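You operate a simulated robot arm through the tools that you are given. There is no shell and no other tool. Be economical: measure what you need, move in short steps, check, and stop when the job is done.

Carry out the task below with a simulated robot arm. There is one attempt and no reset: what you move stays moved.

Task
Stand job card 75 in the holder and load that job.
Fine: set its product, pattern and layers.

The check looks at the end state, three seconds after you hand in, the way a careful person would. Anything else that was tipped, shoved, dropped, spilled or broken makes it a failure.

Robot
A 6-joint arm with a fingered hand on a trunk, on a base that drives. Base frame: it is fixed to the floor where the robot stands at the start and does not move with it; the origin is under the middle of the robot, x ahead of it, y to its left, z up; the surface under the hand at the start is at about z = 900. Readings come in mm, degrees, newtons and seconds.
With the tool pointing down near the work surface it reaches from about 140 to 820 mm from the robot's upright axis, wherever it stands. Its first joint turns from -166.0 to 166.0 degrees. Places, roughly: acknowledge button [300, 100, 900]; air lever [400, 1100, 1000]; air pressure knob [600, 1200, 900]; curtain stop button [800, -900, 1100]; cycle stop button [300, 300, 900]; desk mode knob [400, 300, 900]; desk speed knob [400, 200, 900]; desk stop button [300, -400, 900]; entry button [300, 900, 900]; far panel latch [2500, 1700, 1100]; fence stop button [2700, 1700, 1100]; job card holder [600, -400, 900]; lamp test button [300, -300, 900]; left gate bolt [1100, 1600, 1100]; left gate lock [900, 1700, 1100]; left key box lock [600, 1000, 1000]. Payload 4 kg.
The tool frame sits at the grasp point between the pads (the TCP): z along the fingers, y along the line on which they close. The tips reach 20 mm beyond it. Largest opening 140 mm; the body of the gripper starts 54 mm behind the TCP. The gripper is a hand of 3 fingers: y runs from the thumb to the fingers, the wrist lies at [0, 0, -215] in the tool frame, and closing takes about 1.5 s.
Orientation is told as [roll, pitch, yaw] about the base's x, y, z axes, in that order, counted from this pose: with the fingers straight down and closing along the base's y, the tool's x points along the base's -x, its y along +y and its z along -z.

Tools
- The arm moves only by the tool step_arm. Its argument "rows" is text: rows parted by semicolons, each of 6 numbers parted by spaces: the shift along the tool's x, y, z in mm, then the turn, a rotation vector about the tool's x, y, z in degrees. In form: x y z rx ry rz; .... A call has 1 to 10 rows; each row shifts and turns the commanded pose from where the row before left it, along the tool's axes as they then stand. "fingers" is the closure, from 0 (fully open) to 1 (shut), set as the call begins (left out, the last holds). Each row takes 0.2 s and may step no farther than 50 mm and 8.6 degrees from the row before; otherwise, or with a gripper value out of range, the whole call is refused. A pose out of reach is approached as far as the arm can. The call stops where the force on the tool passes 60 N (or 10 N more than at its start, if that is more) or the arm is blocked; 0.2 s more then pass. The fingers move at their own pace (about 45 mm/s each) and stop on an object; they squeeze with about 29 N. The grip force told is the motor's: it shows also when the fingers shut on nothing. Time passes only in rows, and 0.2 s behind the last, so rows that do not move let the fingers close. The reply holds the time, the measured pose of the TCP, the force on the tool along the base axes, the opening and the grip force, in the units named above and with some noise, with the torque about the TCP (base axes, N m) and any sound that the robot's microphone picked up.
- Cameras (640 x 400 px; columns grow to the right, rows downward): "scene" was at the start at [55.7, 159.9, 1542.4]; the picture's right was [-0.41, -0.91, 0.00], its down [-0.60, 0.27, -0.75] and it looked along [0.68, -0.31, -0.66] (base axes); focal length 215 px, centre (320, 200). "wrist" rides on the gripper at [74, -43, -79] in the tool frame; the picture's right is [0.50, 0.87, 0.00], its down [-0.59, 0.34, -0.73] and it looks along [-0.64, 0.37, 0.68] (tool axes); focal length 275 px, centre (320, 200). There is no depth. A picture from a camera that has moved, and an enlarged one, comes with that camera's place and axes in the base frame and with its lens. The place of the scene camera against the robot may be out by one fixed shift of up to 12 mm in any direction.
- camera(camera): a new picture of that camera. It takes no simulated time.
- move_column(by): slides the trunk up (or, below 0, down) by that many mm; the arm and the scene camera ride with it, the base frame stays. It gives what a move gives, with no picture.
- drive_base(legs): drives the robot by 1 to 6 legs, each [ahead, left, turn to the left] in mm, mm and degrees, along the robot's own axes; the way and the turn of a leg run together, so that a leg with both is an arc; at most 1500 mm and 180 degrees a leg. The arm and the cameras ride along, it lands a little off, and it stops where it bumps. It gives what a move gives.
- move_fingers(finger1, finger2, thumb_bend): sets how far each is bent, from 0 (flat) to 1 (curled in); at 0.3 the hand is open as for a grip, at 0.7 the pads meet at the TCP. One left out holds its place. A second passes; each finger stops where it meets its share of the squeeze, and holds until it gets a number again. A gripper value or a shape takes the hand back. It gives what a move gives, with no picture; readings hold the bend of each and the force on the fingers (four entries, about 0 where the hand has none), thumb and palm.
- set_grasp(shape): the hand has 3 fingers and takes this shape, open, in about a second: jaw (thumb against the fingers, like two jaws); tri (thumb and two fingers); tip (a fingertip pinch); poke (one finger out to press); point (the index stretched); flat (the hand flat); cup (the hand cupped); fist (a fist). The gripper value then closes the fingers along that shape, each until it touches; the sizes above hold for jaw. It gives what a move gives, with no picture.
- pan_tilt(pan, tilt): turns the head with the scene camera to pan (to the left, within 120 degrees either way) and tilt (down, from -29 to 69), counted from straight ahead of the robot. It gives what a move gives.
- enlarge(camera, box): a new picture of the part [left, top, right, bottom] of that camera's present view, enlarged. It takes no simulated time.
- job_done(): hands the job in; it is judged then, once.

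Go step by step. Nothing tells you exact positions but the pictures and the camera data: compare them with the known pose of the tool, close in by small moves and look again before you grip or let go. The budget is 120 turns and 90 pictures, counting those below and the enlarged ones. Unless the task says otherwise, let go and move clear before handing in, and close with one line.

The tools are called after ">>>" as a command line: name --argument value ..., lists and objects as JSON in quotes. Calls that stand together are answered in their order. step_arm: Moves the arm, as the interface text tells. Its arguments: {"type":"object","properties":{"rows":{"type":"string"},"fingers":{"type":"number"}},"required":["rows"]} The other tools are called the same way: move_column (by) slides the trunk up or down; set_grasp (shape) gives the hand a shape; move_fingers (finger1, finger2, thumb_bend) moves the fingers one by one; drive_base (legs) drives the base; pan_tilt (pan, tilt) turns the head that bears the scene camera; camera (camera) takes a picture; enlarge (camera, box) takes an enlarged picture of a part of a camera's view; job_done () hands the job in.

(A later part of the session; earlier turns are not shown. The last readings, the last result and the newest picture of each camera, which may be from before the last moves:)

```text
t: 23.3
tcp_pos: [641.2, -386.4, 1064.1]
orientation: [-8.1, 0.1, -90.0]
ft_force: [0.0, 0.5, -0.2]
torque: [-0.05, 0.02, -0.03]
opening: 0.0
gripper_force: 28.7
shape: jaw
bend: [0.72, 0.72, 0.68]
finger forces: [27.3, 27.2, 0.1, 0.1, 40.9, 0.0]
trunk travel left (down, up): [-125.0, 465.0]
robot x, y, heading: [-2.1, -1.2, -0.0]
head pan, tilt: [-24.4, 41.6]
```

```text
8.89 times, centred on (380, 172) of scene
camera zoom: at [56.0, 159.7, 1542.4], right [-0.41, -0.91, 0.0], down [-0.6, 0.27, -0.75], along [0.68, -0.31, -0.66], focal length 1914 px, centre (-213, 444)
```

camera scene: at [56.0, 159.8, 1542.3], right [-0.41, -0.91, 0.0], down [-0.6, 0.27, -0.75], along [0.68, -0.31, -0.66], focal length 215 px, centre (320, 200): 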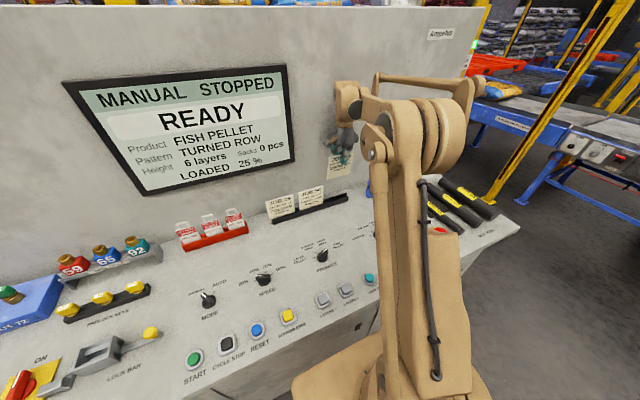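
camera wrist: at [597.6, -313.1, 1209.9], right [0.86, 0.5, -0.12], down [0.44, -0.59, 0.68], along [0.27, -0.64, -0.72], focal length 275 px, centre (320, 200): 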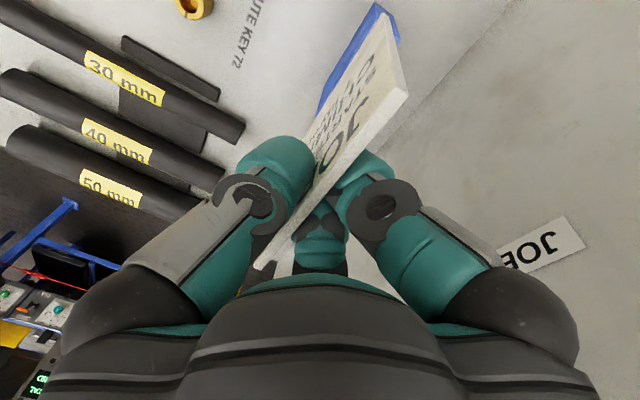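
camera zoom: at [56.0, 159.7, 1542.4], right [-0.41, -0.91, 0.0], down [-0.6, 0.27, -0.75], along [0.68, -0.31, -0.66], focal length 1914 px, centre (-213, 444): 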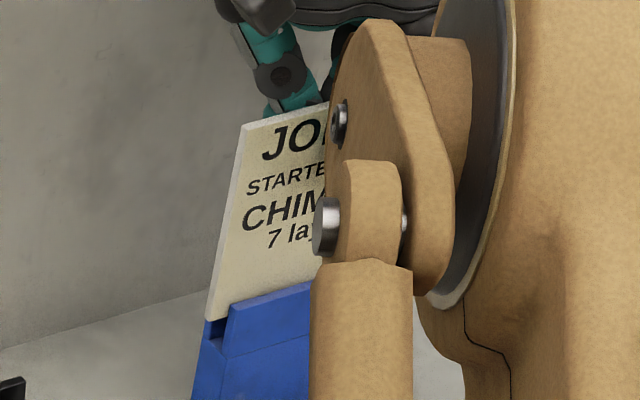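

The card is now between the panels, about 15–18 mm above the slot floor. I keep lowering and watch the force.

>>> step_arm --rows "0 0.7 5 0 0 0;0 0.7 5 0 0 0;0 0 0 0 0 0"

>>> enlarge --camera "scene" --box '[350, 150, 410, 195]'

```text
t: 24.1
tcp_pos: [642.0, -387.7, 1053.8]
orientation: [-8.1, -0.1, -90.0]
ft_force: [-0.3, -0.1, -0.2]
torque: [0.0, -0.03, 0.01]
opening: 0.1
gripper_force: 28.8
shape: jaw
bend: [0.72, 0.72, 0.68]
finger forces: [27.5, 27.2, 0.0, 0.0, 41.0, 0.1]
trunk travel left (down, up): [-125.0, 465.0]
robot x, y, heading: [-2.0, -0.3, -0.1]
head pan, tilt: [-24.4, 41.6]
```

```text
8.89 times, centred on (380, 172) of scene
camera zoom: at [56.0, 159.7, 1542.4], right [-0.41, -0.91, 0.0], down [-0.6, 0.27, -0.75], along [0.68, -0.31, -0.66], focal length 1914 px, centre (-213, 444)
```

zoom: 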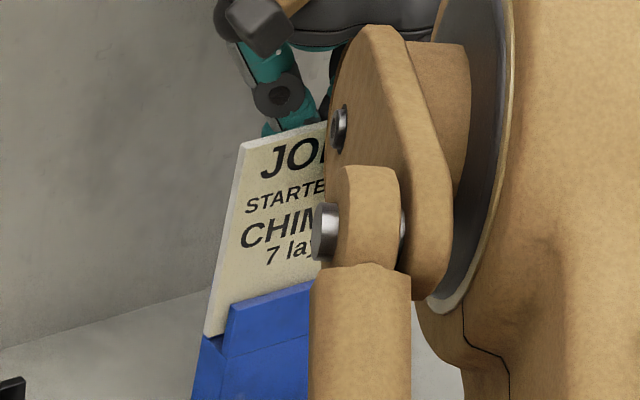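

Bottom corner is a few mm above the slot floor. I continue in 2–3 mm steps.

>>> step_arm --rows "0 0.4 2.5 0 0 0;0 0.4 2.5 0 0 0;0 0 0 0 0 0"

>>> enlarge --camera "scene" --box '[350, 150, 410, 195]'

```text
t: 24.9
tcp_pos: [642.9, -387.5, 1049.9]
orientation: [-8.0, -0.1, -90.1]
ft_force: [0.1, -0.2, -0.6]
torque: [0.01, 0.01, 0.0]
opening: 0.1
gripper_force: 29.2
shape: jaw
bend: [0.72, 0.72, 0.68]
finger forces: [27.8, 27.5, 0.0, 0.0, 41.0, 0.0]
trunk travel left (down, up): [-125.0, 465.0]
robot x, y, heading: [-0.4, -0.7, 0.1]
head pan, tilt: [-24.4, 41.6]
```

```text
8.89 times, centred on (380, 172) of scene
camera zoom: at [55.9, 159.7, 1542.4], right [-0.41, -0.91, 0.0], down [-0.6, 0.27, -0.75], along [0.68, -0.31, -0.66], focal length 1914 px, centre (-213, 444)
```

zoom: 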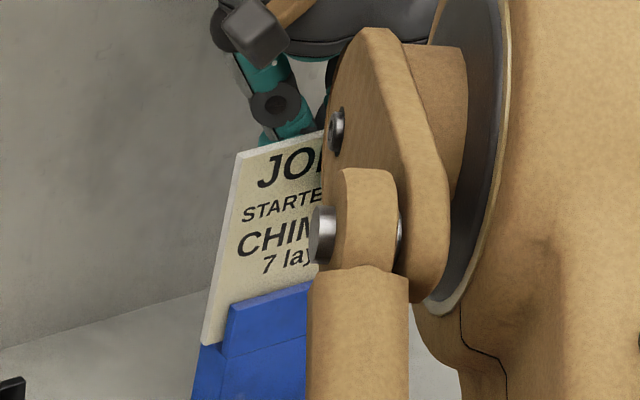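

>>> step_arm --rows "0 0.3 2 0 0 0;0 0.3 2 0 0 0;0 0 0 0 0 0"

>>> enlarge --camera "scene" --box '[350, 150, 410, 195]'

```text
t: 25.7
tcp_pos: [641.9, -386.6, 1045.1]
orientation: [-8.1, 0.0, -90.0]
ft_force: [-0.2, -0.3, -0.6]
torque: [0.01, -0.02, -0.05]
opening: 0.1
gripper_force: 28.8
shape: jaw
bend: [0.72, 0.72, 0.68]
finger forces: [28.0, 27.8, 0.0, 0.0, 41.1, 0.0]
trunk travel left (down, up): [-125.0, 465.0]
robot x, y, heading: [-0.5, 1.2, 0.0]
head pan, tilt: [-24.4, 41.6]
```

```text
8.89 times, centred on (380, 172) of scene
camera zoom: at [56.0, 159.7, 1542.4], right [-0.41, -0.91, 0.0], down [-0.6, 0.27, -0.75], along [0.68, -0.31, -0.66], focal length 1914 px, centre (-213, 444)
```

zoom: 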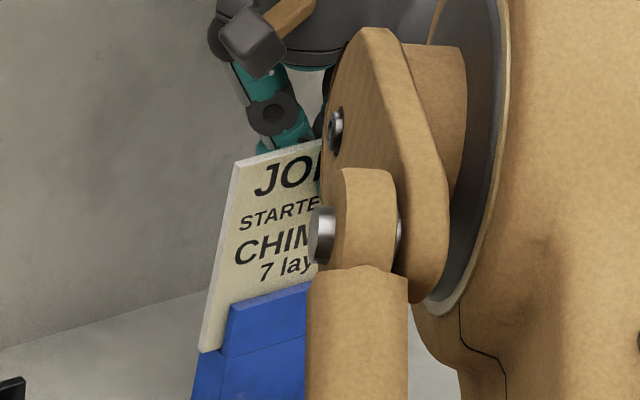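

>>> step_arm --rows "0 0.3 2 0 0 0;0 0 0 0 0 0"

>>> step_arm --rows "0 0.3 2 0 0 0;0 0 0 0 0 0"

>>> enlarge --camera "scene" --box '[350, 150, 410, 195]'

>>> enlarge --camera "wrist" --box '[220, 0, 440, 140]'

```text
t: 26.3
tcp_pos: [640.4, -387.7, 1043.1]
orientation: [-8.0, 0.0, -90.0]
ft_force: [0.8, -0.1, 2.1]
torque: [0.03, 0.03, 0.0]
opening: 0.1
gripper_force: 28.9
shape: jaw
bend: [0.72, 0.72, 0.68]
finger forces: [28.6, 28.2, 0.1, 0.0, 41.5, 0.1]
trunk travel left (down, up): [-125.0, 465.0]
robot x, y, heading: [1.8, 1.4, -0.3]
head pan, tilt: [-24.4, 41.6]
```

```text
t: 26.9
tcp_pos: [640.9, -385.3, 1043.2]
orientation: [-7.9, 0.0, -90.0]
ft_force: [5.6, -2.5, 22.6]
torque: [0.0, 0.03, 0.01]
opening: 0.2
gripper_force: 28.6
shape: jaw
bend: [0.72, 0.72, 0.68]
finger forces: [34.4, 32.5, 0.0, 0.0, 42.8, 0.0]
trunk travel left (down, up): [-125.0, 465.0]
robot x, y, heading: [2.0, 1.0, -0.2]
head pan, tilt: [-24.4, 41.6]
```

```text
8.89 times, centred on (380, 172) of scene
camera zoom: at [54.3, 160.7, 1542.5], right [-0.41, -0.91, 0.0], down [-0.6, 0.27, -0.75], along [0.68, -0.31, -0.66], focal length 1914 px, centre (-213, 444)
```

zoom: 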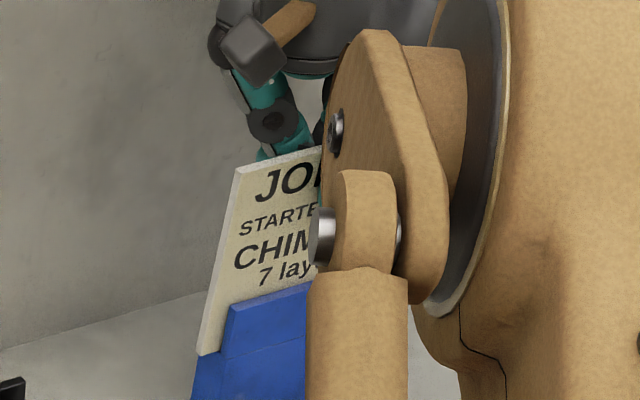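

```text
2.86 times, centred on (330, 70) of wrist
camera zoom: at [608.2, -312.9, 1127.1], right [0.86, 0.5, -0.12], down [0.44, -0.59, 0.68], along [0.27, -0.64, -0.72], focal length 786 px, centre (291, 571)
```

zoom: 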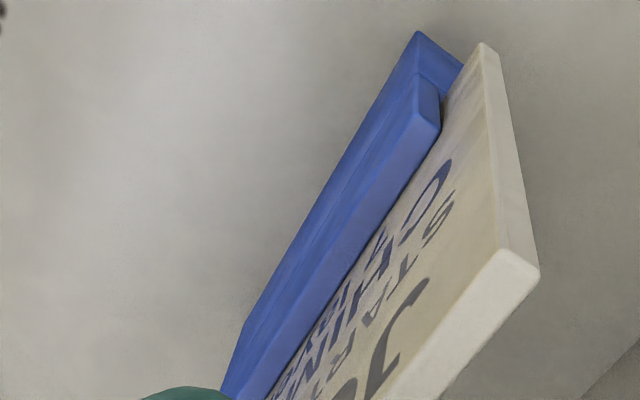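

The card rests on the slot floor (22 N). I relieve the push by 1.5 mm and open slightly.

>>> step_arm --rows "0 -0.2 -1.5 0 0 0;0 0 0 0 0 0"

>>> step_arm --rows "0 0 0 0 0 0;0 0 0 0 0 0;0 0 0 0 0 0;0 0 0 0 0 0" --fingers 0.74

>>> camera --camera "wrist"

```text
t: 27.5
tcp_pos: [640.5, -387.3, 1043.6]
orientation: [-8.0, 0.0, -89.9]
ft_force: [0.9, -1.1, 8.1]
torque: [0.02, 0.02, 0.01]
opening: 0.1
gripper_force: 29.2
shape: jaw
bend: [0.72, 0.72, 0.68]
finger forces: [31.3, 29.8, 0.0, 0.0, 42.2, 0.1]
trunk travel left (down, up): [-125.0, 465.0]
robot x, y, heading: [0.8, 1.1, 0.1]
head pan, tilt: [-24.4, 41.6]
```

```text
t: 28.5
tcp_pos: [640.1, -387.0, 1042.5]
orientation: [-7.9, 0.0, -90.0]
ft_force: [-0.1, 0.0, 0.0]
torque: [-0.01, 0.01, 0.0]
opening: 36.0
gripper_force: 0.1
shape: jaw
bend: [0.45, 0.45, 0.45]
finger forces: [0.0, 0.0, 0.0, 0.0, 0.0, 0.1]
trunk travel left (down, up): [-125.0, 465.0]
robot x, y, heading: [2.0, 2.1, -0.2]
head pan, tilt: [-24.4, 41.6]
```

```text
42 pictures are left
camera wrist: at [609.2, -313.3, 1127.4], right [0.86, 0.5, -0.12], down [0.44, -0.59, 0.68], along [0.27, -0.64, -0.72], focal length 275 px, centre (320, 200)
```

wrist: 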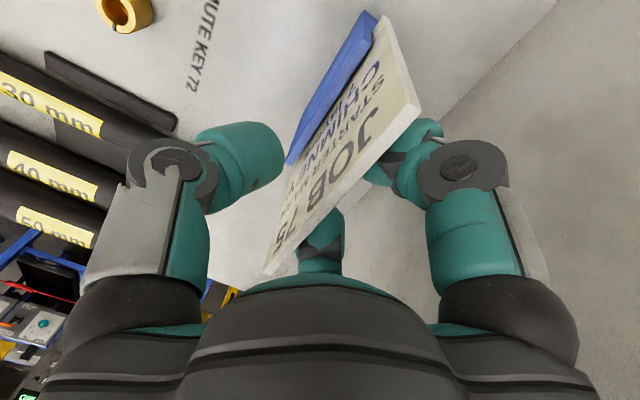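

The card stands free in the holder. I rise straight up, clear of it, then level the hand.

>>> step_arm --rows "0 -2.1 -15 0 0 0;0 -3.5 -25 0 0 0;0 -5 -36 0 0 0;0 -5 -36 0 0 0;0 -5 -36 0 0 0;0 -40 -10 -4 0 0;0 -40 -10 -4 0 0;0 0 0 0 0 0"

>>> camera --camera "wrist"

>>> camera --camera "scene"

```text
t: 30.3
tcp_pos: [556.1, -384.9, 1219.6]
orientation: [0.0, 0.0, -90.0]
ft_force: [-0.1, -0.1, -0.2]
torque: [0.0, 0.01, 0.0]
opening: 36.3
gripper_force: 0.0
shape: jaw
bend: [0.45, 0.45, 0.45]
finger forces: [0.1, 0.0, 0.0, 0.0, 0.0, 0.1]
out of reach, approached as far as the arm can: row 5
trunk travel left (down, up): [-125.0, 465.0]
robot x, y, heading: [0.0, -2.7, 0.1]
head pan, tilt: [-24.4, 41.6]
```

```text
41 pictures are left
camera wrist: at [512.7, -311.4, 1298.8], right [0.87, 0.5, 0.0], down [0.34, -0.59, 0.73], along [0.37, -0.64, -0.68], focal length 275 px, centre (320, 200)
```

wrist: 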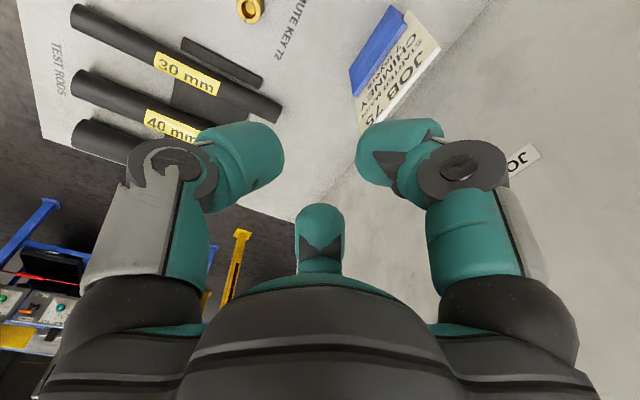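

```text
40 pictures are left
camera scene: at [56.6, 159.5, 1542.3], right [-0.41, -0.91, 0.0], down [-0.6, 0.27, -0.75], along [0.68, -0.31, -0.66], focal length 215 px, centre (320, 200)
```

scene: 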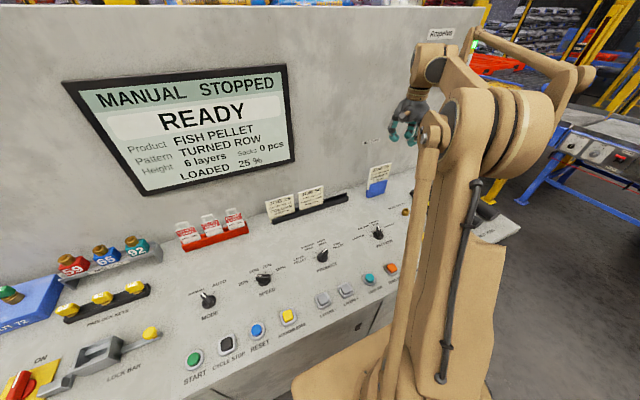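

Card 75 stands in the holder. Next are the knobs: product near [426,-26], pattern near [433,-260]. I move the hand above the pattern/product area to see them with the wrist camera.

>>> step_arm --rows "40 -16 0 0 0 0;45 -16 0 0 0 0;45 -16 0 0 0 0;45 -16 5 0 0 0;45 -16 15 0 0 0;45 -16 15 0 0 0;45 -16 15 0 0 0;45 -16 15 0 0 0;0 0 0 0 0 0" --fingers 0

>>> camera --camera "wrist"

>>> enlarge --camera "wrist" --box '[160, 0, 480, 200]'

```text
t: 32.3
tcp_pos: [431.2, -26.6, 1153.5]
orientation: [0.0, 0.0, -90.0]
ft_force: [-0.4, 0.4, 0.2]
torque: [0.03, -0.01, 0.01]
opening: 139.7
gripper_force: 0.1
shape: jaw
bend: [0.3, 0.3, 0.3]
finger forces: [0.1, 0.1, 0.0, 0.0, 0.0, 0.0]
trunk travel left (down, up): [-125.0, 465.0]
robot x, y, heading: [1.5, 1.8, 0.1]
head pan, tilt: [-24.4, 41.6]
```

```text
39 pictures are left
camera wrist: at [386.7, 46.0, 1233.0], right [0.87, 0.5, 0.0], down [0.34, -0.59, 0.73], along [0.37, -0.64, -0.68], focal length 275 px, centre (320, 200)
```

wrist: 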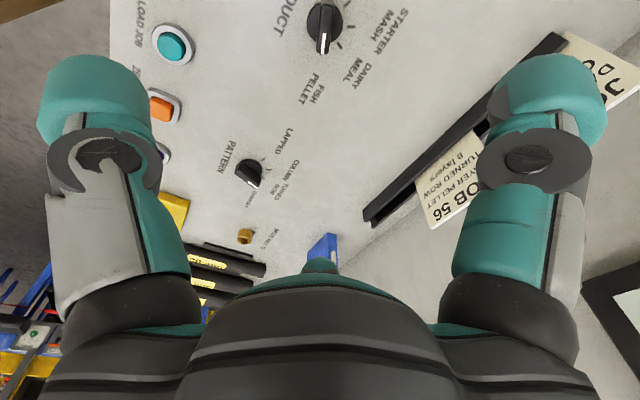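

```text
2.00 times, centred on (320, 100) of wrist
camera zoom: at [386.7, 46.0, 1233.0], right [0.87, 0.5, 0.0], down [0.34, -0.59, 0.73], along [0.37, -0.64, -0.68], focal length 551 px, centre (320, 400)
```

zoom: 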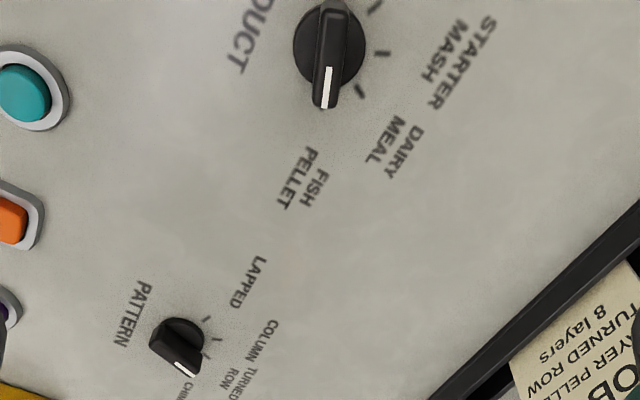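

Product knob at ≈[433.5,-25] points to FISH (-67°); STARTER MASH tick is at +22.5°, so a +90° turn. Pattern needs -45°. I align the jaws across the product fin and lower partway.

>>> step_arm --rows "1.5 2.5 0 0 0 -8;0 0 0 0 0 -8;0 0 30 0 0 -8;0 0 40 0 0 0;0 0 40 0 0 0;0 0 30 0 0 0;0 0 0 0 0 0;0 0 0 0 0 0" --fingers 0.55

>>> camera --camera "wrist"

>>> enlarge --camera "scene" --box '[260, 190, 380, 280]'

```text
t: 34.1
tcp_pos: [432.8, -25.6, 1013.5]
orientation: [0.0, 0.1, -66.0]
ft_force: [1.1, 0.2, -0.1]
torque: [-0.05, -0.02, 0.04]
opening: 63.4
gripper_force: 0.1
shape: jaw
bend: [0.36, 0.36, 0.35]
finger forces: [0.0, 0.0, 0.0, 0.0, 0.0, 0.0]
trunk travel left (down, up): [-125.0, 465.0]
robot x, y, heading: [-1.6, -0.3, 0.1]
head pan, tilt: [-24.4, 41.6]
```

```text
37 pictures are left
camera wrist: at [362.7, 23.3, 1093.6], right [0.59, 0.81, 0.0], down [0.55, -0.4, 0.73], along [0.59, -0.43, -0.68], focal length 275 px, centre (320, 200)
```

wrist: 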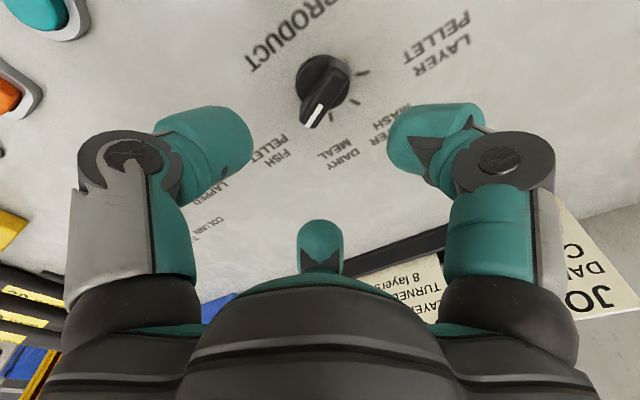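

```text
4.44 times, centred on (320, 235) of scene
camera zoom: at [55.7, 160.0, 1542.4], right [-0.41, -0.91, 0.0], down [-0.6, 0.27, -0.75], along [0.68, -0.31, -0.66], focal length 957 px, centre (320, 44)
```

zoom: 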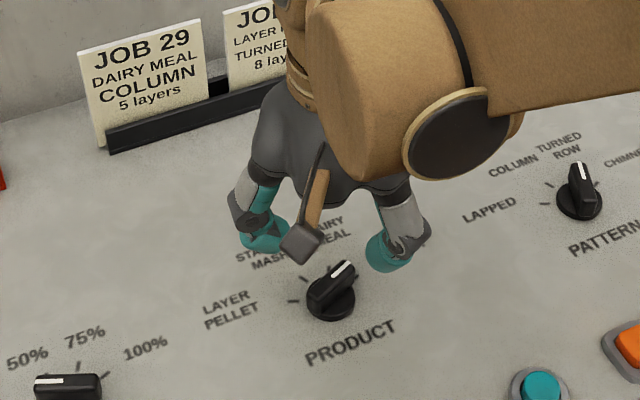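

The fin is aligned with the hand, offset 3.5 mm along tool y. I correct and lower to the knob.

>>> step_arm --rows "0 3.5 0 0 0 0;0 0 30 0 0 0;0 0 25 0 0 0;0 0 15 0 0 0;0 0 10 0 0 0;0 0 0 0 0 0" --fingers 0.62

>>> camera --camera "wrist"

>>> enlarge --camera "scene" --box '[260, 190, 380, 280]'

```text
t: 35.5
tcp_pos: [438.4, -24.1, 933.8]
orientation: [0.0, 0.0, -66.0]
ft_force: [0.5, 0.4, 0.0]
torque: [0.02, 0.02, -0.03]
opening: 53.2
gripper_force: 0.0
shape: jaw
bend: [0.39, 0.39, 0.38]
finger forces: [0.0, 0.1, 0.0, 0.0, 0.0, 0.0]
trunk travel left (down, up): [-125.0, 465.0]
robot x, y, heading: [2.8, -2.2, -0.2]
head pan, tilt: [-24.4, 41.6]
```

```text
35 pictures are left
camera wrist: at [367.8, 23.8, 1013.2], right [0.59, 0.81, 0.0], down [0.55, -0.4, 0.73], along [0.59, -0.43, -0.68], focal length 275 px, centre (320, 200)
```

wrist: 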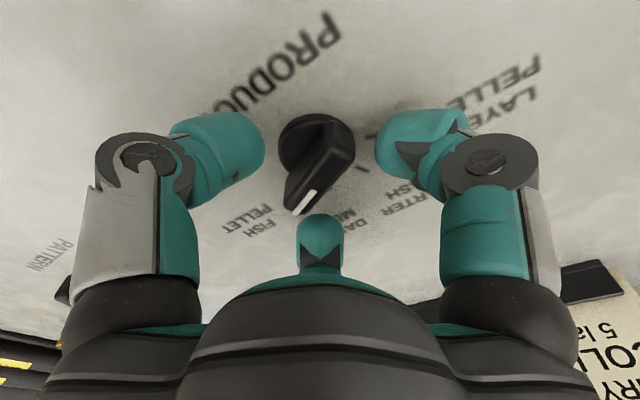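

```text
4.44 times, centred on (320, 235) of scene
camera zoom: at [55.7, 160.0, 1542.4], right [-0.41, -0.91, 0.0], down [-0.6, 0.27, -0.75], along [0.68, -0.31, -0.66], focal length 957 px, centre (320, 44)
```

zoom: 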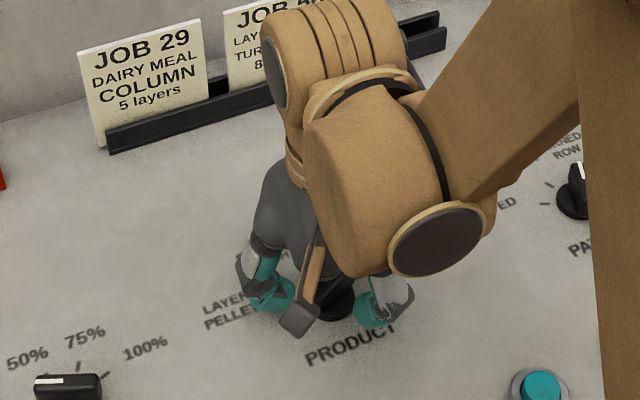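

Fin is at tool y≈-3.5 now; I correct by -3, lower 4 mm, and close on it.

>>> step_arm --rows "0 -3.2 4 0 0 0;0 0 0 0 0 0"

>>> step_arm --rows "0 0 0 0 0 0;0 0 0 0 0 0;0 0 0 0 0 0;0 0 0 0 0 0;0 0 0 0 0 0;0 0 0 0 0 0" --fingers 1

>>> camera --camera "wrist"

```text
t: 36.1
tcp_pos: [435.9, -27.5, 929.3]
orientation: [0.0, 0.0, -66.1]
ft_force: [-1.3, 0.7, 0.0]
torque: [0.01, -0.03, -0.01]
opening: 53.6
gripper_force: 0.0
shape: jaw
bend: [0.39, 0.39, 0.38]
finger forces: [0.0, 0.0, 0.0, 0.1, 0.1, 0.0]
trunk travel left (down, up): [-125.0, 465.0]
robot x, y, heading: [-0.4, -4.5, -0.2]
head pan, tilt: [-24.4, 41.6]
```

```text
t: 37.5
tcp_pos: [437.7, -26.7, 929.0]
orientation: [0.0, 0.0, -66.0]
ft_force: [12.8, 1.2, -1.5]
torque: [0.04, -0.06, -0.09]
opening: 22.3
gripper_force: 28.7
shape: jaw
bend: [0.47, 0.48, 0.58]
finger forces: [23.0, 25.7, 0.1, 0.1, 31.9, 0.0]
trunk travel left (down, up): [-125.0, 465.0]
robot x, y, heading: [3.8, -1.1, 0.0]
head pan, tilt: [-24.4, 41.6]
```

```text
33 pictures are left
camera wrist: at [367.1, 22.3, 1008.4], right [0.59, 0.81, 0.0], down [0.55, -0.4, 0.73], along [0.59, -0.43, -0.68], focal length 275 px, centre (320, 200)
```

wrist: 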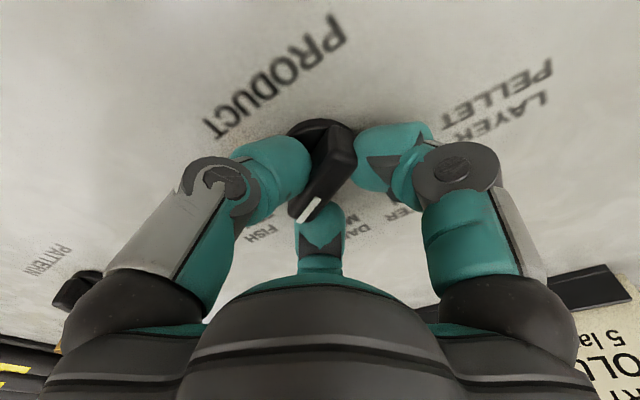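

Gripped, with a bit of offset load along +x. I shift 3 mm to balance, then turn +90° in steps.

>>> step_arm --rows "0 1.5 0 0 0 0;0 1.5 0 0 0 0;0 0 0 0 0 0"

>>> step_arm --rows "0 0 0 0 0 -7.5;0 0 0 0 0 -7.5;0 0 0 0 0 -7.5;0 0 0 0 0 -7.5;0 0 0 0 0 -7.5;0 0 0 0 0 -7.5;0 0 0 0 0 0"

>>> camera --camera "scene"

```text
t: 38.3
tcp_pos: [437.6, -27.4, 930.1]
orientation: [-0.1, 0.1, -66.0]
ft_force: [2.2, -7.1, -9.9]
torque: [0.0, 0.06, 0.0]
opening: 20.5
gripper_force: 29.2
shape: jaw
bend: [1.0, 0.49, 0.58]
finger forces: [18.2, 20.2, 0.0, 0.1, 35.1, 0.0]
trunk travel left (down, up): [-125.0, 465.0]
robot x, y, heading: [0.7, 1.5, -0.2]
head pan, tilt: [-24.4, 41.6]
```

```text
t: 39.9
tcp_pos: [439.0, -24.0, 930.1]
orientation: [0.0, 0.0, -20.9]
ft_force: [3.0, 10.7, -2.3]
torque: [0.11, 0.11, -0.04]
opening: 20.7
gripper_force: 29.2
shape: jaw
bend: [1.0, 0.49, 0.58]
finger forces: [24.3, 25.1, 0.0, 0.0, 34.5, 0.1]
trunk travel left (down, up): [-125.0, 465.0]
robot x, y, heading: [2.1, 2.3, 0.1]
head pan, tilt: [-24.4, 41.6]
```

```text
32 pictures are left
camera scene: at [56.3, 161.6, 1542.1], right [-0.41, -0.91, 0.0], down [-0.6, 0.27, -0.75], along [0.68, -0.31, -0.66], focal length 215 px, centre (320, 200)
```

scene: 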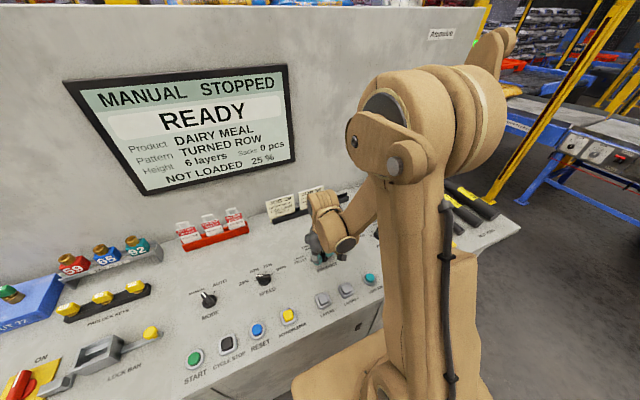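

It shows DAIRY MEAL after +45°. One more +45°.

>>> step_arm --rows "0 0 0 0 0 -7.5;0 0 0 0 0 -7.5;0 0 0 0 0 -7.5;0 0 0 0 0 -7.5;0 0 0 0 0 -7.5;0 0 0 0 0 -7.5;0 0 0 0 0 0"

>>> camera --camera "scene"

```text
t: 41.5
tcp_pos: [437.4, -22.6, 929.8]
orientation: [-0.1, 0.1, 24.2]
ft_force: [-19.5, 38.4, -20.7]
torque: [0.48, 0.22, -0.19]
opening: 20.2
gripper_force: 29.4
shape: jaw
bend: [1.0, 0.49, 0.59]
finger forces: [36.7, 30.9, 0.0, 0.0, 25.1, 0.0]
trunk travel left (down, up): [-125.0, 465.0]
robot x, y, heading: [-0.6, 0.2, -0.1]
head pan, tilt: [-24.4, 41.6]
```

```text
31 pictures are left
camera scene: at [54.4, 165.3, 1541.8], right [-0.41, -0.91, 0.0], down [-0.6, 0.27, -0.75], along [0.68, -0.31, -0.66], focal length 215 px, centre (320, 200)
```

scene: 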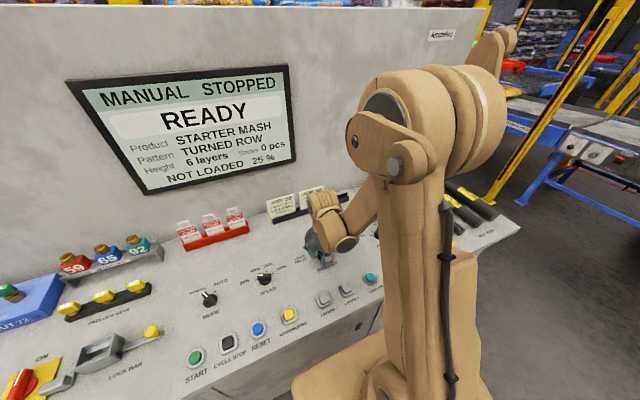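

STARTER MASH is set. I relieve the side load, then open and rise.

>>> step_arm --rows "0 1.5 0 0 0 0;0 1 0 0 0 0;0 0 0 0 0 0"

>>> step_arm --rows "0 0 0 0 0 0;0 0 0 0 0 0;0 0 0 0 0 0;0 0 0 0 0 0;0 0 0 0 0 0;0 0 -10 0 0 0;0 0 -30 0 0 0;0 0 -40 0 0 0;0 0 -40 0 0 0;0 0 0 0 0 0" --fingers 0.5

>>> camera --camera "scene"

```text
t: 42.3
tcp_pos: [437.0, -21.5, 930.4]
orientation: [-0.2, 0.1, 24.0]
ft_force: [-9.4, 29.9, -10.2]
torque: [0.3, 0.19, -0.1]
opening: 20.2
gripper_force: 29.0
shape: jaw
bend: [1.0, 0.49, 0.59]
finger forces: [31.9, 29.4, 0.0, 0.0, 29.0, 0.0]
trunk travel left (down, up): [-125.0, 465.0]
robot x, y, heading: [-3.1, 0.8, 0.0]
head pan, tilt: [-24.4, 41.6]
```

```text
t: 44.5
tcp_pos: [434.5, -25.8, 1049.1]
orientation: [0.0, 0.0, 23.9]
ft_force: [-0.3, 0.5, 0.3]
torque: [0.02, -0.02, 0.04]
opening: 69.6
gripper_force: 0.1
shape: jaw
bend: [0.34, 0.34, 0.33]
finger forces: [0.0, 0.0, 0.0, 0.1, 0.1, 0.0]
trunk travel left (down, up): [-125.0, 465.0]
robot x, y, heading: [-0.2, -0.3, 0.2]
head pan, tilt: [-24.4, 41.6]
```

```text
30 pictures are left
camera scene: at [55.9, 160.0, 1542.3], right [-0.41, -0.91, 0.0], down [-0.6, 0.27, -0.75], along [0.68, -0.31, -0.66], focal length 215 px, centre (320, 200)
```

scene: 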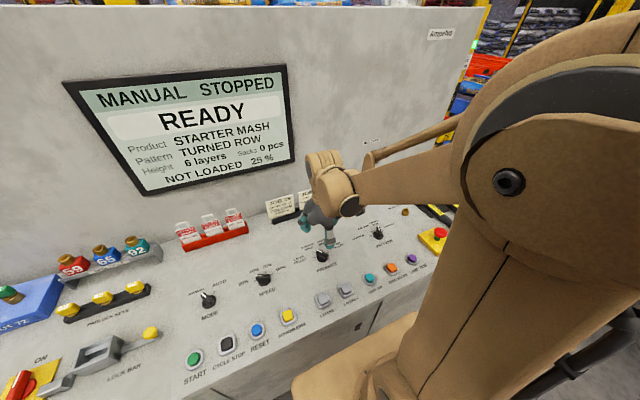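

STARTER MASH holds. Next: pattern knob near [434,-254], pointer at -22.5°; I align (yaw -22.5) and move over it.

>>> step_arm --rows "0 0 0 0 0 7.75;0 0 0 0 0 7.75;0 0 0 0 0 7.75;0 0 0 0 0 7.75;0 0 0 0 0 7.75;0 0 0 0 0 7.75;0 0 0 0 0 0"

>>> step_arm --rows "-17.5 -42 0 0 0 0;-17.5 -42 0 0 0 0;-17.5 -42 0 0 0 0;-17.5 -42 10 0 0 0;-17.5 -42 25 0 0 0;0 0 0 0 0 0"

>>> camera --camera "wrist"

```text
t: 46.1
tcp_pos: [437.2, -23.3, 1048.8]
orientation: [0.0, 0.0, -22.6]
ft_force: [-0.7, -0.4, 0.2]
torque: [-0.01, 0.01, -0.01]
opening: 69.8
gripper_force: 0.1
shape: jaw
bend: [0.34, 0.34, 0.33]
finger forces: [0.0, 0.1, 0.1, 0.0, 0.0, 0.0]
trunk travel left (down, up): [-125.0, 465.0]
robot x, y, heading: [4.2, 2.6, -0.1]
head pan, tilt: [-24.4, 41.6]
```

```text
refused: row 5 steps farther than a row can; nothing moved
```

```text
29 pictures are left
camera wrist: at [351.5, -35.6, 1129.1], right [-0.13, 0.99, 0.0], down [0.67, 0.09, 0.73], along [0.73, 0.09, -0.68], focal length 275 px, centre (320, 200)
```

wrist: 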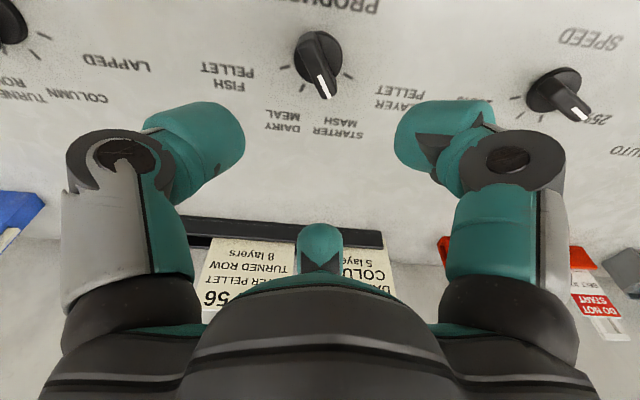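

>>> step_arm --rows "-17.5 -42 0 0 0 0;-17.5 -42 0 0 0 0;-17.5 -42 0 0 0 0;-17.5 -42 10 0 0 0;-17.5 -42 10 0 0 0;0 0 15 0 0 0;0 0 0 0 0 0"

>>> camera --camera "wrist"

```text
t: 47.7
tcp_pos: [436.4, -252.1, 1015.5]
orientation: [0.0, 0.0, -22.5]
ft_force: [0.2, -0.1, 0.0]
torque: [0.0, 0.01, -0.01]
opening: 69.6
gripper_force: 0.1
shape: jaw
bend: [0.34, 0.34, 0.33]
finger forces: [0.1, 0.0, 0.1, 0.0, 0.0, 0.0]
trunk travel left (down, up): [-125.0, 465.0]
robot x, y, heading: [-2.1, 3.0, -0.2]
head pan, tilt: [-24.4, 41.6]
```

```text
28 pictures are left
camera wrist: at [351.9, -264.3, 1094.9], right [-0.13, 0.99, 0.0], down [0.67, 0.09, 0.73], along [0.73, 0.1, -0.68], focal length 275 px, centre (320, 200)
```

wrist: 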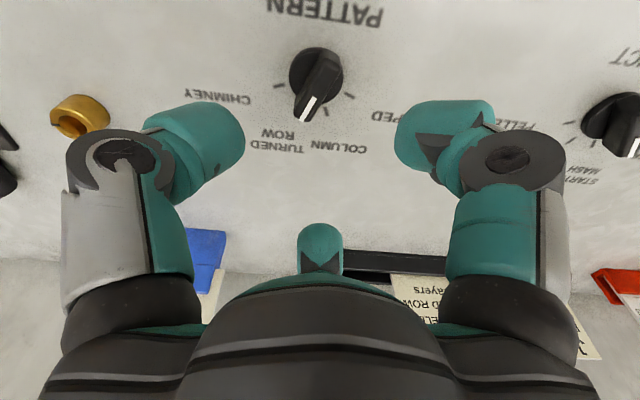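

>>> step_arm --rows "2 -4.5 0 0 0 0;0 0 30 0 0 0;0 0 25 0 0 0;0 0 15 0 0 0;0 0 10 0 0 0;0 0 0 0 0 0" --fingers 0.6

>>> camera --camera "wrist"

```text
t: 49.1
tcp_pos: [433.4, -255.6, 934.5]
orientation: [-0.1, 0.0, -22.5]
ft_force: [0.7, -0.9, -0.4]
torque: [-0.02, 0.02, 0.0]
opening: 56.5
gripper_force: 0.1
shape: jaw
bend: [0.38, 0.38, 0.37]
finger forces: [0.0, 0.0, 0.0, 0.0, 0.0, 0.0]
trunk travel left (down, up): [-125.0, 465.0]
robot x, y, heading: [-0.7, -1.1, -0.4]
head pan, tilt: [-24.4, 41.6]
```

```text
27 pictures are left
camera wrist: at [348.5, -267.3, 1015.5], right [-0.13, 0.99, 0.0], down [0.67, 0.09, 0.73], along [0.73, 0.1, -0.68], focal length 275 px, centre (320, 200)
```

wrist: 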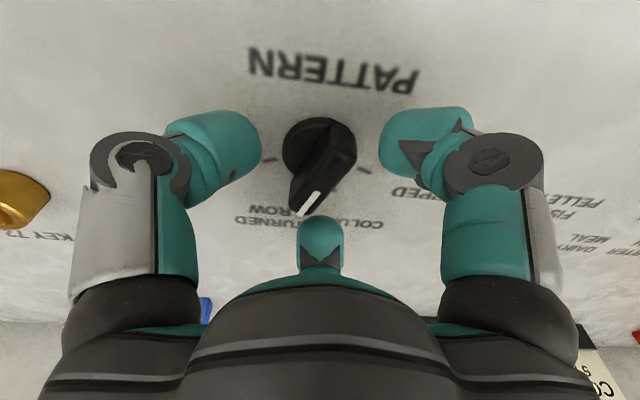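

Same alignment as worked for the product knob. I lower 4 mm and close.

>>> step_arm --rows "0 0 4 0 0 0;0 0 0 0 0 0;0 0 0 0 0 0;0 0 0 0 0 0;0 0 0 0 0 0;0 0 0 0 0 0;0 0 0 0 0 0;0 0 0 0 0 0" --fingers 1

>>> camera --camera "wrist"

```text
t: 50.9
tcp_pos: [433.1, -254.0, 931.1]
orientation: [0.0, -0.1, -22.5]
ft_force: [-1.3, 14.7, -8.8]
torque: [0.12, -0.03, -0.02]
opening: 21.1
gripper_force: 29.4
shape: jaw
bend: [0.47, 0.48, 0.59]
finger forces: [24.5, 23.9, 0.1, 0.0, 31.1, 0.0]
trunk travel left (down, up): [-125.0, 465.0]
robot x, y, heading: [-1.8, 1.6, 0.0]
head pan, tilt: [-24.4, 41.6]
```

```text
26 pictures are left
camera wrist: at [348.6, -265.5, 1011.5], right [-0.13, 0.99, 0.0], down [0.67, 0.09, 0.73], along [0.73, 0.1, -0.68], focal length 275 px, centre (320, 200)
```

wrist: 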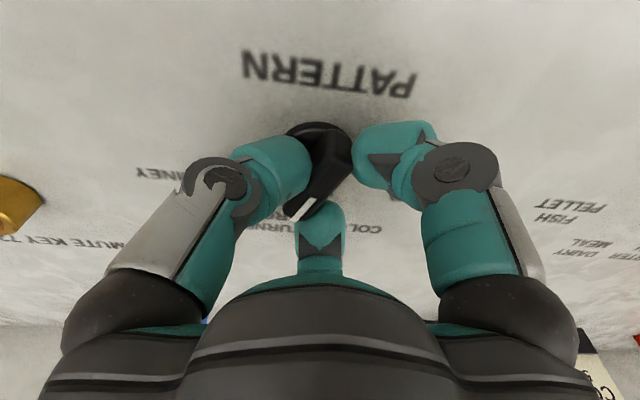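

Gripped evenly. I turn -45° (clockwise) toward CHIMNEY.

>>> step_arm --rows "0 0 0 0 0 7.5;0 0 0 0 0 7.5;0 0 0 0 0 7.5;0 0 0 0 0 7.5;0 0 0 0 0 7.5;0 0 0 0 0 7.5;0 0 0 0 0 0"

>>> enlarge --camera "scene" --box '[60, 60, 380, 260]'

```text
t: 52.5
tcp_pos: [436.2, -253.7, 930.2]
orientation: [0.0, -0.1, -67.5]
ft_force: [19.4, 10.8, 19.7]
torque: [0.05, -0.44, 0.82]
opening: 20.9
gripper_force: 29.1
shape: jaw
bend: [0.48, 0.48, 0.59]
finger forces: [20.4, 48.5, 0.0, 0.0, 41.3, 0.0]
trunk travel left (down, up): [-125.0, 465.0]
robot x, y, heading: [1.2, -4.6, -0.1]
head pan, tilt: [-24.4, 41.6]
```

```text
2.00 times, centred on (220, 160) of scene
camera zoom: at [57.3, 162.2, 1542.2], right [-0.41, -0.91, 0.0], down [-0.6, 0.27, -0.75], along [0.68, -0.31, -0.66], focal length 430 px, centre (520, 280)
```

zoom: 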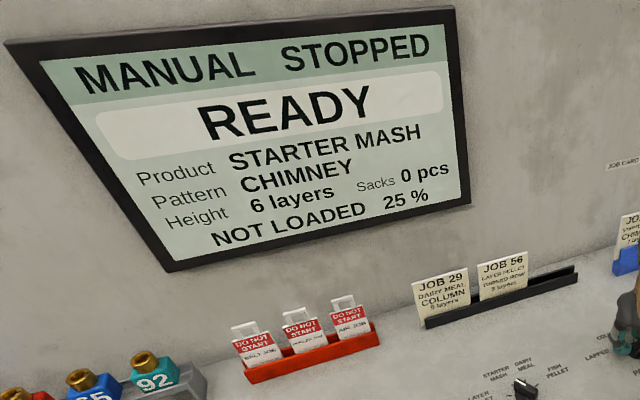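

CHIMNEY is set. I ease the torque by 3°, open and rise.

>>> step_arm --rows "0 0 0 0 0 -3;0 0 0 0 0 0"

>>> step_arm --rows "0 0 0 0 0 0;0 0 0 0 0 0;0 0 0 0 0 0;0 0 0 0 0 0;0 0 0 0 0 0;0 0 -10 0 0 0;0 0 -30 0 0 0;0 0 -40 0 0 0;0 0 -40 0 0 0;0 0 0 0 0 0" --fingers 0.5

>>> set_grasp --shape "poke"

>>> camera --camera "wrist"

>>> camera --camera "scene"

```text
t: 53.1
tcp_pos: [435.5, -253.5, 930.9]
orientation: [-0.1, -0.1, -64.5]
ft_force: [27.1, 10.7, 22.8]
torque: [0.18, -0.31, 0.06]
opening: 21.0
gripper_force: 29.4
shape: jaw
bend: [0.48, 0.48, 0.59]
finger forces: [36.2, 33.6, 0.1, 0.1, 37.4, 0.0]
trunk travel left (down, up): [-125.0, 465.0]
robot x, y, heading: [-1.0, -0.9, -0.1]
head pan, tilt: [-24.4, 41.6]
```

```text
t: 55.3
tcp_pos: [433.7, -254.5, 1050.9]
orientation: [0.0, -0.1, -64.5]
ft_force: [-0.9, -0.4, 0.0]
torque: [-0.01, 0.01, 0.01]
opening: 69.8
gripper_force: 0.1
shape: jaw
bend: [0.34, 0.34, 0.33]
finger forces: [0.0, 0.1, 0.0, 0.0, 0.0, 0.0]
trunk travel left (down, up): [-125.0, 465.0]
robot x, y, heading: [-1.9, 0.5, -0.0]
head pan, tilt: [-24.4, 41.6]
```

```text
t: 56.2
tcp_pos: [433.1, -256.3, 1050.6]
orientation: [0.0, 0.0, -64.5]
ft_force: [-0.1, -0.5, 0.8]
torque: [0.03, 0.0, 0.01]
opening: 0.0
gripper_force: 0.1
shape: poke
bend: [0.28, 0.28, 0.72]
finger forces: [0.0, 0.1, 0.0, 0.0, 0.0, 0.0]
trunk travel left (down, up): [-125.0, 465.0]
robot x, y, heading: [0.8, 1.0, 0.1]
head pan, tilt: [-24.4, 41.6]
```

```text
24 pictures are left
camera wrist: at [362.0, -208.0, 1130.2], right [0.57, 0.82, 0.0], down [0.56, -0.38, 0.73], along [0.61, -0.42, -0.68], focal length 275 px, centre (320, 200)
```

wrist: 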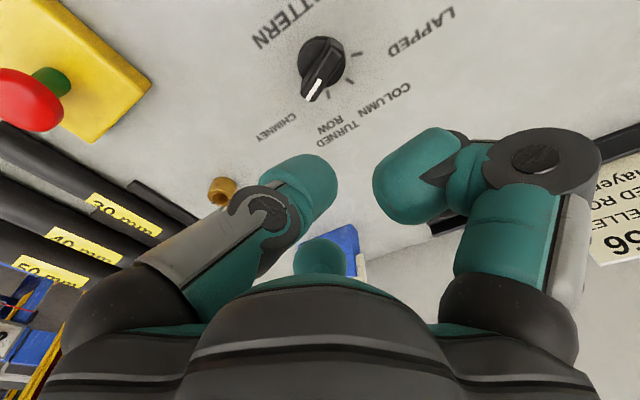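

```text
23 pictures are left
camera scene: at [55.7, 159.9, 1542.4], right [-0.41, -0.91, 0.0], down [-0.6, 0.27, -0.75], along [0.68, -0.31, -0.66], focal length 215 px, centre (320, 200)
```

scene: 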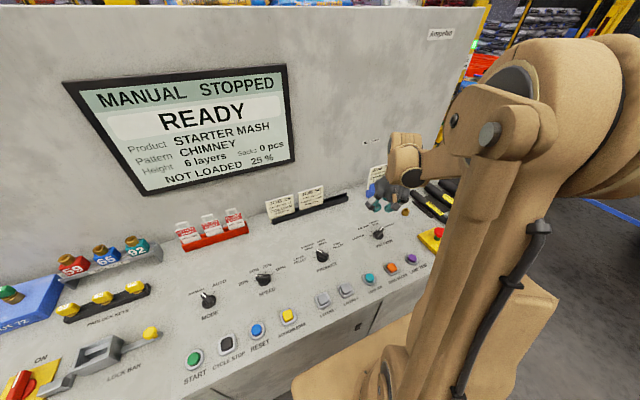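

CHIMNEY set; panel needs 7 layers. In "poke" the thumb tip sits at the TCP with the fingers held back. LAYERS+ is near [298,-44], LOAD JOB near [298,-128]; I turn to yaw -90 and move over LAYERS+.

>>> step_arm --rows "0 0 0 0 0 8.5;0 0 0 0 0 8.5;0 0 0 0 0 8.5;40 -27 0 0 0 0;40 -27 0 0 0 0;44 -20 0 0 0 0;44 -20 0 0 0 0;44 -20 10 0 0 0;0 -20 30 0 0 0;0 0 0 0 0 0"

>>> camera --camera "wrist"

>>> enlarge --camera "scene" --box '[280, 230, 440, 330]'

```text
t: 58.4
tcp_pos: [304.5, -42.6, 1010.7]
orientation: [0.1, -0.1, -90.0]
ft_force: [0.6, 0.6, 0.1]
torque: [0.0, 0.02, 0.01]
opening: 0.1
gripper_force: 0.0
shape: poke
bend: [0.28, 0.28, 0.71]
finger forces: [0.1, 0.1, 0.1, 0.1, 0.1, 0.0]
trunk travel left (down, up): [-125.0, 465.0]
robot x, y, heading: [0.7, 2.3, 0.1]
head pan, tilt: [-24.4, 41.6]
```

```text
22 pictures are left
camera wrist: at [260.0, 30.1, 1090.2], right [0.87, 0.5, 0.0], down [0.34, -0.59, 0.73], along [0.37, -0.64, -0.68], focal length 275 px, centre (320, 200)
```

wrist: 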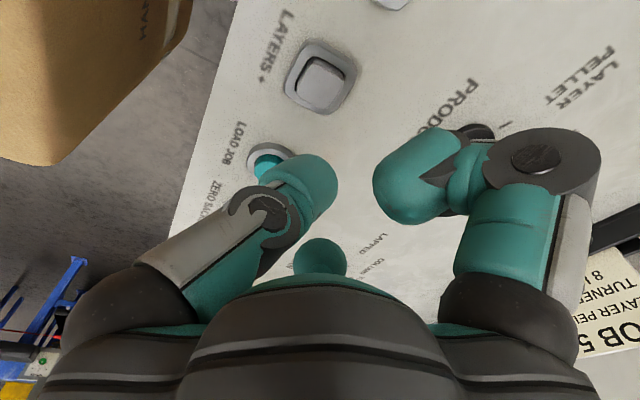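

```text
4.00 times, centred on (360, 280) of scene
camera zoom: at [55.5, 160.0, 1542.4], right [-0.41, -0.91, 0.0], down [-0.6, 0.27, -0.75], along [0.68, -0.31, -0.66], focal length 861 px, centre (160, -120)
```

zoom: 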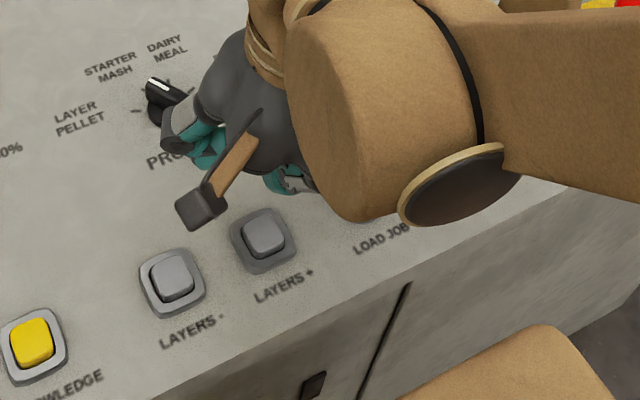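

LAYERS+ lies about 6 mm along tool x from the TCP. I correct and lower near it.

>>> step_arm --rows "6 0 30 0 0 0;0 0 30 0 0 0;0 0 8 0 0 0;0 0 0 0 0 0"

>>> camera --camera "wrist"

>>> enlarge --camera "scene" --box '[280, 230, 440, 330]'

```text
t: 59.4
tcp_pos: [302.7, -36.5, 944.6]
orientation: [0.0, 0.0, -90.1]
ft_force: [0.7, 0.5, 0.0]
torque: [0.01, 0.0, 0.01]
opening: 0.0
gripper_force: 0.0
shape: poke
bend: [0.28, 0.28, 0.71]
finger forces: [0.0, 0.0, 0.1, 0.0, 0.0, 0.1]
trunk travel left (down, up): [-125.0, 465.0]
robot x, y, heading: [-1.6, 0.7, 0.2]
head pan, tilt: [-24.4, 41.6]
```

```text
20 pictures are left
camera wrist: at [258.4, 37.0, 1024.6], right [0.87, 0.5, 0.0], down [0.34, -0.59, 0.73], along [0.37, -0.64, -0.68], focal length 275 px, centre (320, 200)
```

wrist: 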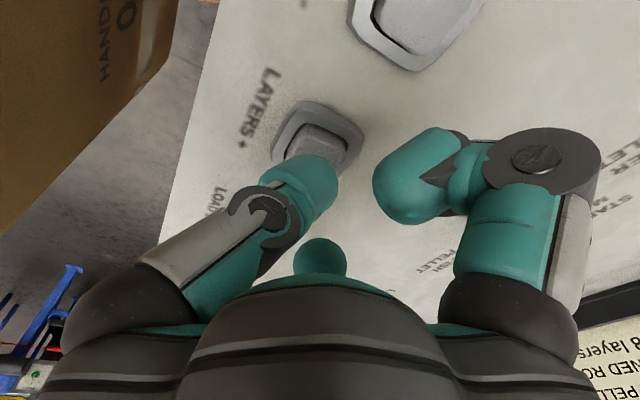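

```text
4.00 times, centred on (360, 280) of scene
camera zoom: at [55.6, 160.0, 1542.4], right [-0.41, -0.91, 0.0], down [-0.6, 0.27, -0.75], along [0.68, -0.31, -0.66], focal length 861 px, centre (160, -120)
```

zoom: 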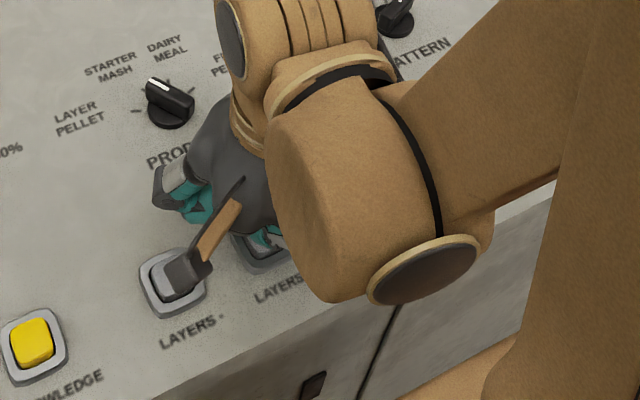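

The thumb tip is right above LAYERS+. I press down in small steps.

>>> step_arm --rows "0 0 3 0 0 0;0 0 3 0 0 0;0 0 0 0 0 0"

>>> step_arm --rows "0 0 2 0 0 0;0 0 2 0 0 0;0 0 0 0 0 0"

```text
t: 60.2
tcp_pos: [302.0, -36.5, 937.2]
orientation: [0.1, 0.0, -90.0]
ft_force: [0.9, -0.5, -0.1]
torque: [-0.02, -0.01, -0.01]
opening: 0.0
gripper_force: 0.0
shape: poke
bend: [0.28, 0.28, 0.71]
finger forces: [0.0, 0.0, 0.0, 0.1, 0.0, 0.0]
trunk travel left (down, up): [-125.0, 465.0]
robot x, y, heading: [2.2, -1.1, 0.1]
head pan, tilt: [-24.4, 41.6]
```

```text
t: 61.0
tcp_pos: [299.3, -36.9, 934.1]
orientation: [-0.1, 0.0, -90.0]
ft_force: [0.6, 0.9, 0.4]
torque: [-0.01, 0.0, -0.02]
opening: 0.0
gripper_force: 0.0
shape: poke
bend: [0.28, 0.28, 0.71]
finger forces: [0.0, 0.0, 0.1, 0.0, 0.0, 0.0]
trunk travel left (down, up): [-125.0, 465.0]
robot x, y, heading: [-0.5, -3.0, 0.2]
head pan, tilt: [-24.4, 41.6]
```

>>> step_arm --rows "0 0 2 0 0 0;0 0 2 0 0 0;0 0 0 0 0 0"

>>> step_arm --rows "0 0 2 0 0 0;0 0 0 0 0 0"

>>> enlarge --camera "scene" --box '[60, 60, 380, 260]'

```text
t: 61.8
tcp_pos: [300.5, -36.7, 934.4]
orientation: [0.0, 0.0, -90.0]
ft_force: [0.0, -0.1, 0.4]
torque: [-0.02, 0.03, 0.0]
opening: 0.1
gripper_force: 0.1
shape: poke
bend: [0.28, 0.28, 0.71]
finger forces: [0.0, 0.1, 0.0, 0.1, 0.1, 0.0]
out of reach, approached as far as the arm can: row 2
trunk travel left (down, up): [-125.0, 465.0]
robot x, y, heading: [2.6, 0.3, 0.1]
head pan, tilt: [-24.4, 41.6]
```

```text
t: 62.4
tcp_pos: [299.9, -36.0, 934.3]
orientation: [-0.1, 0.0, -90.0]
ft_force: [0.1, 0.0, -0.5]
torque: [-0.01, -0.01, 0.0]
opening: 0.0
gripper_force: 0.0
shape: poke
bend: [0.28, 0.28, 0.71]
finger forces: [0.0, 0.0, 0.1, 0.1, 0.0, 0.0]
trunk travel left (down, up): [-125.0, 465.0]
robot x, y, heading: [0.6, 3.8, -0.0]
head pan, tilt: [-24.4, 41.6]
```

```text
2.00 times, centred on (220, 160) of scene
camera zoom: at [55.6, 160.0, 1542.4], right [-0.41, -0.91, 0.0], down [-0.6, 0.27, -0.75], along [0.68, -0.31, -0.66], focal length 430 px, centre (520, 280)
```

zoom: 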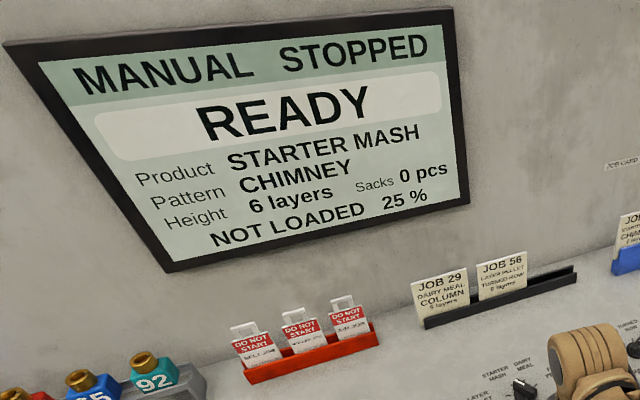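

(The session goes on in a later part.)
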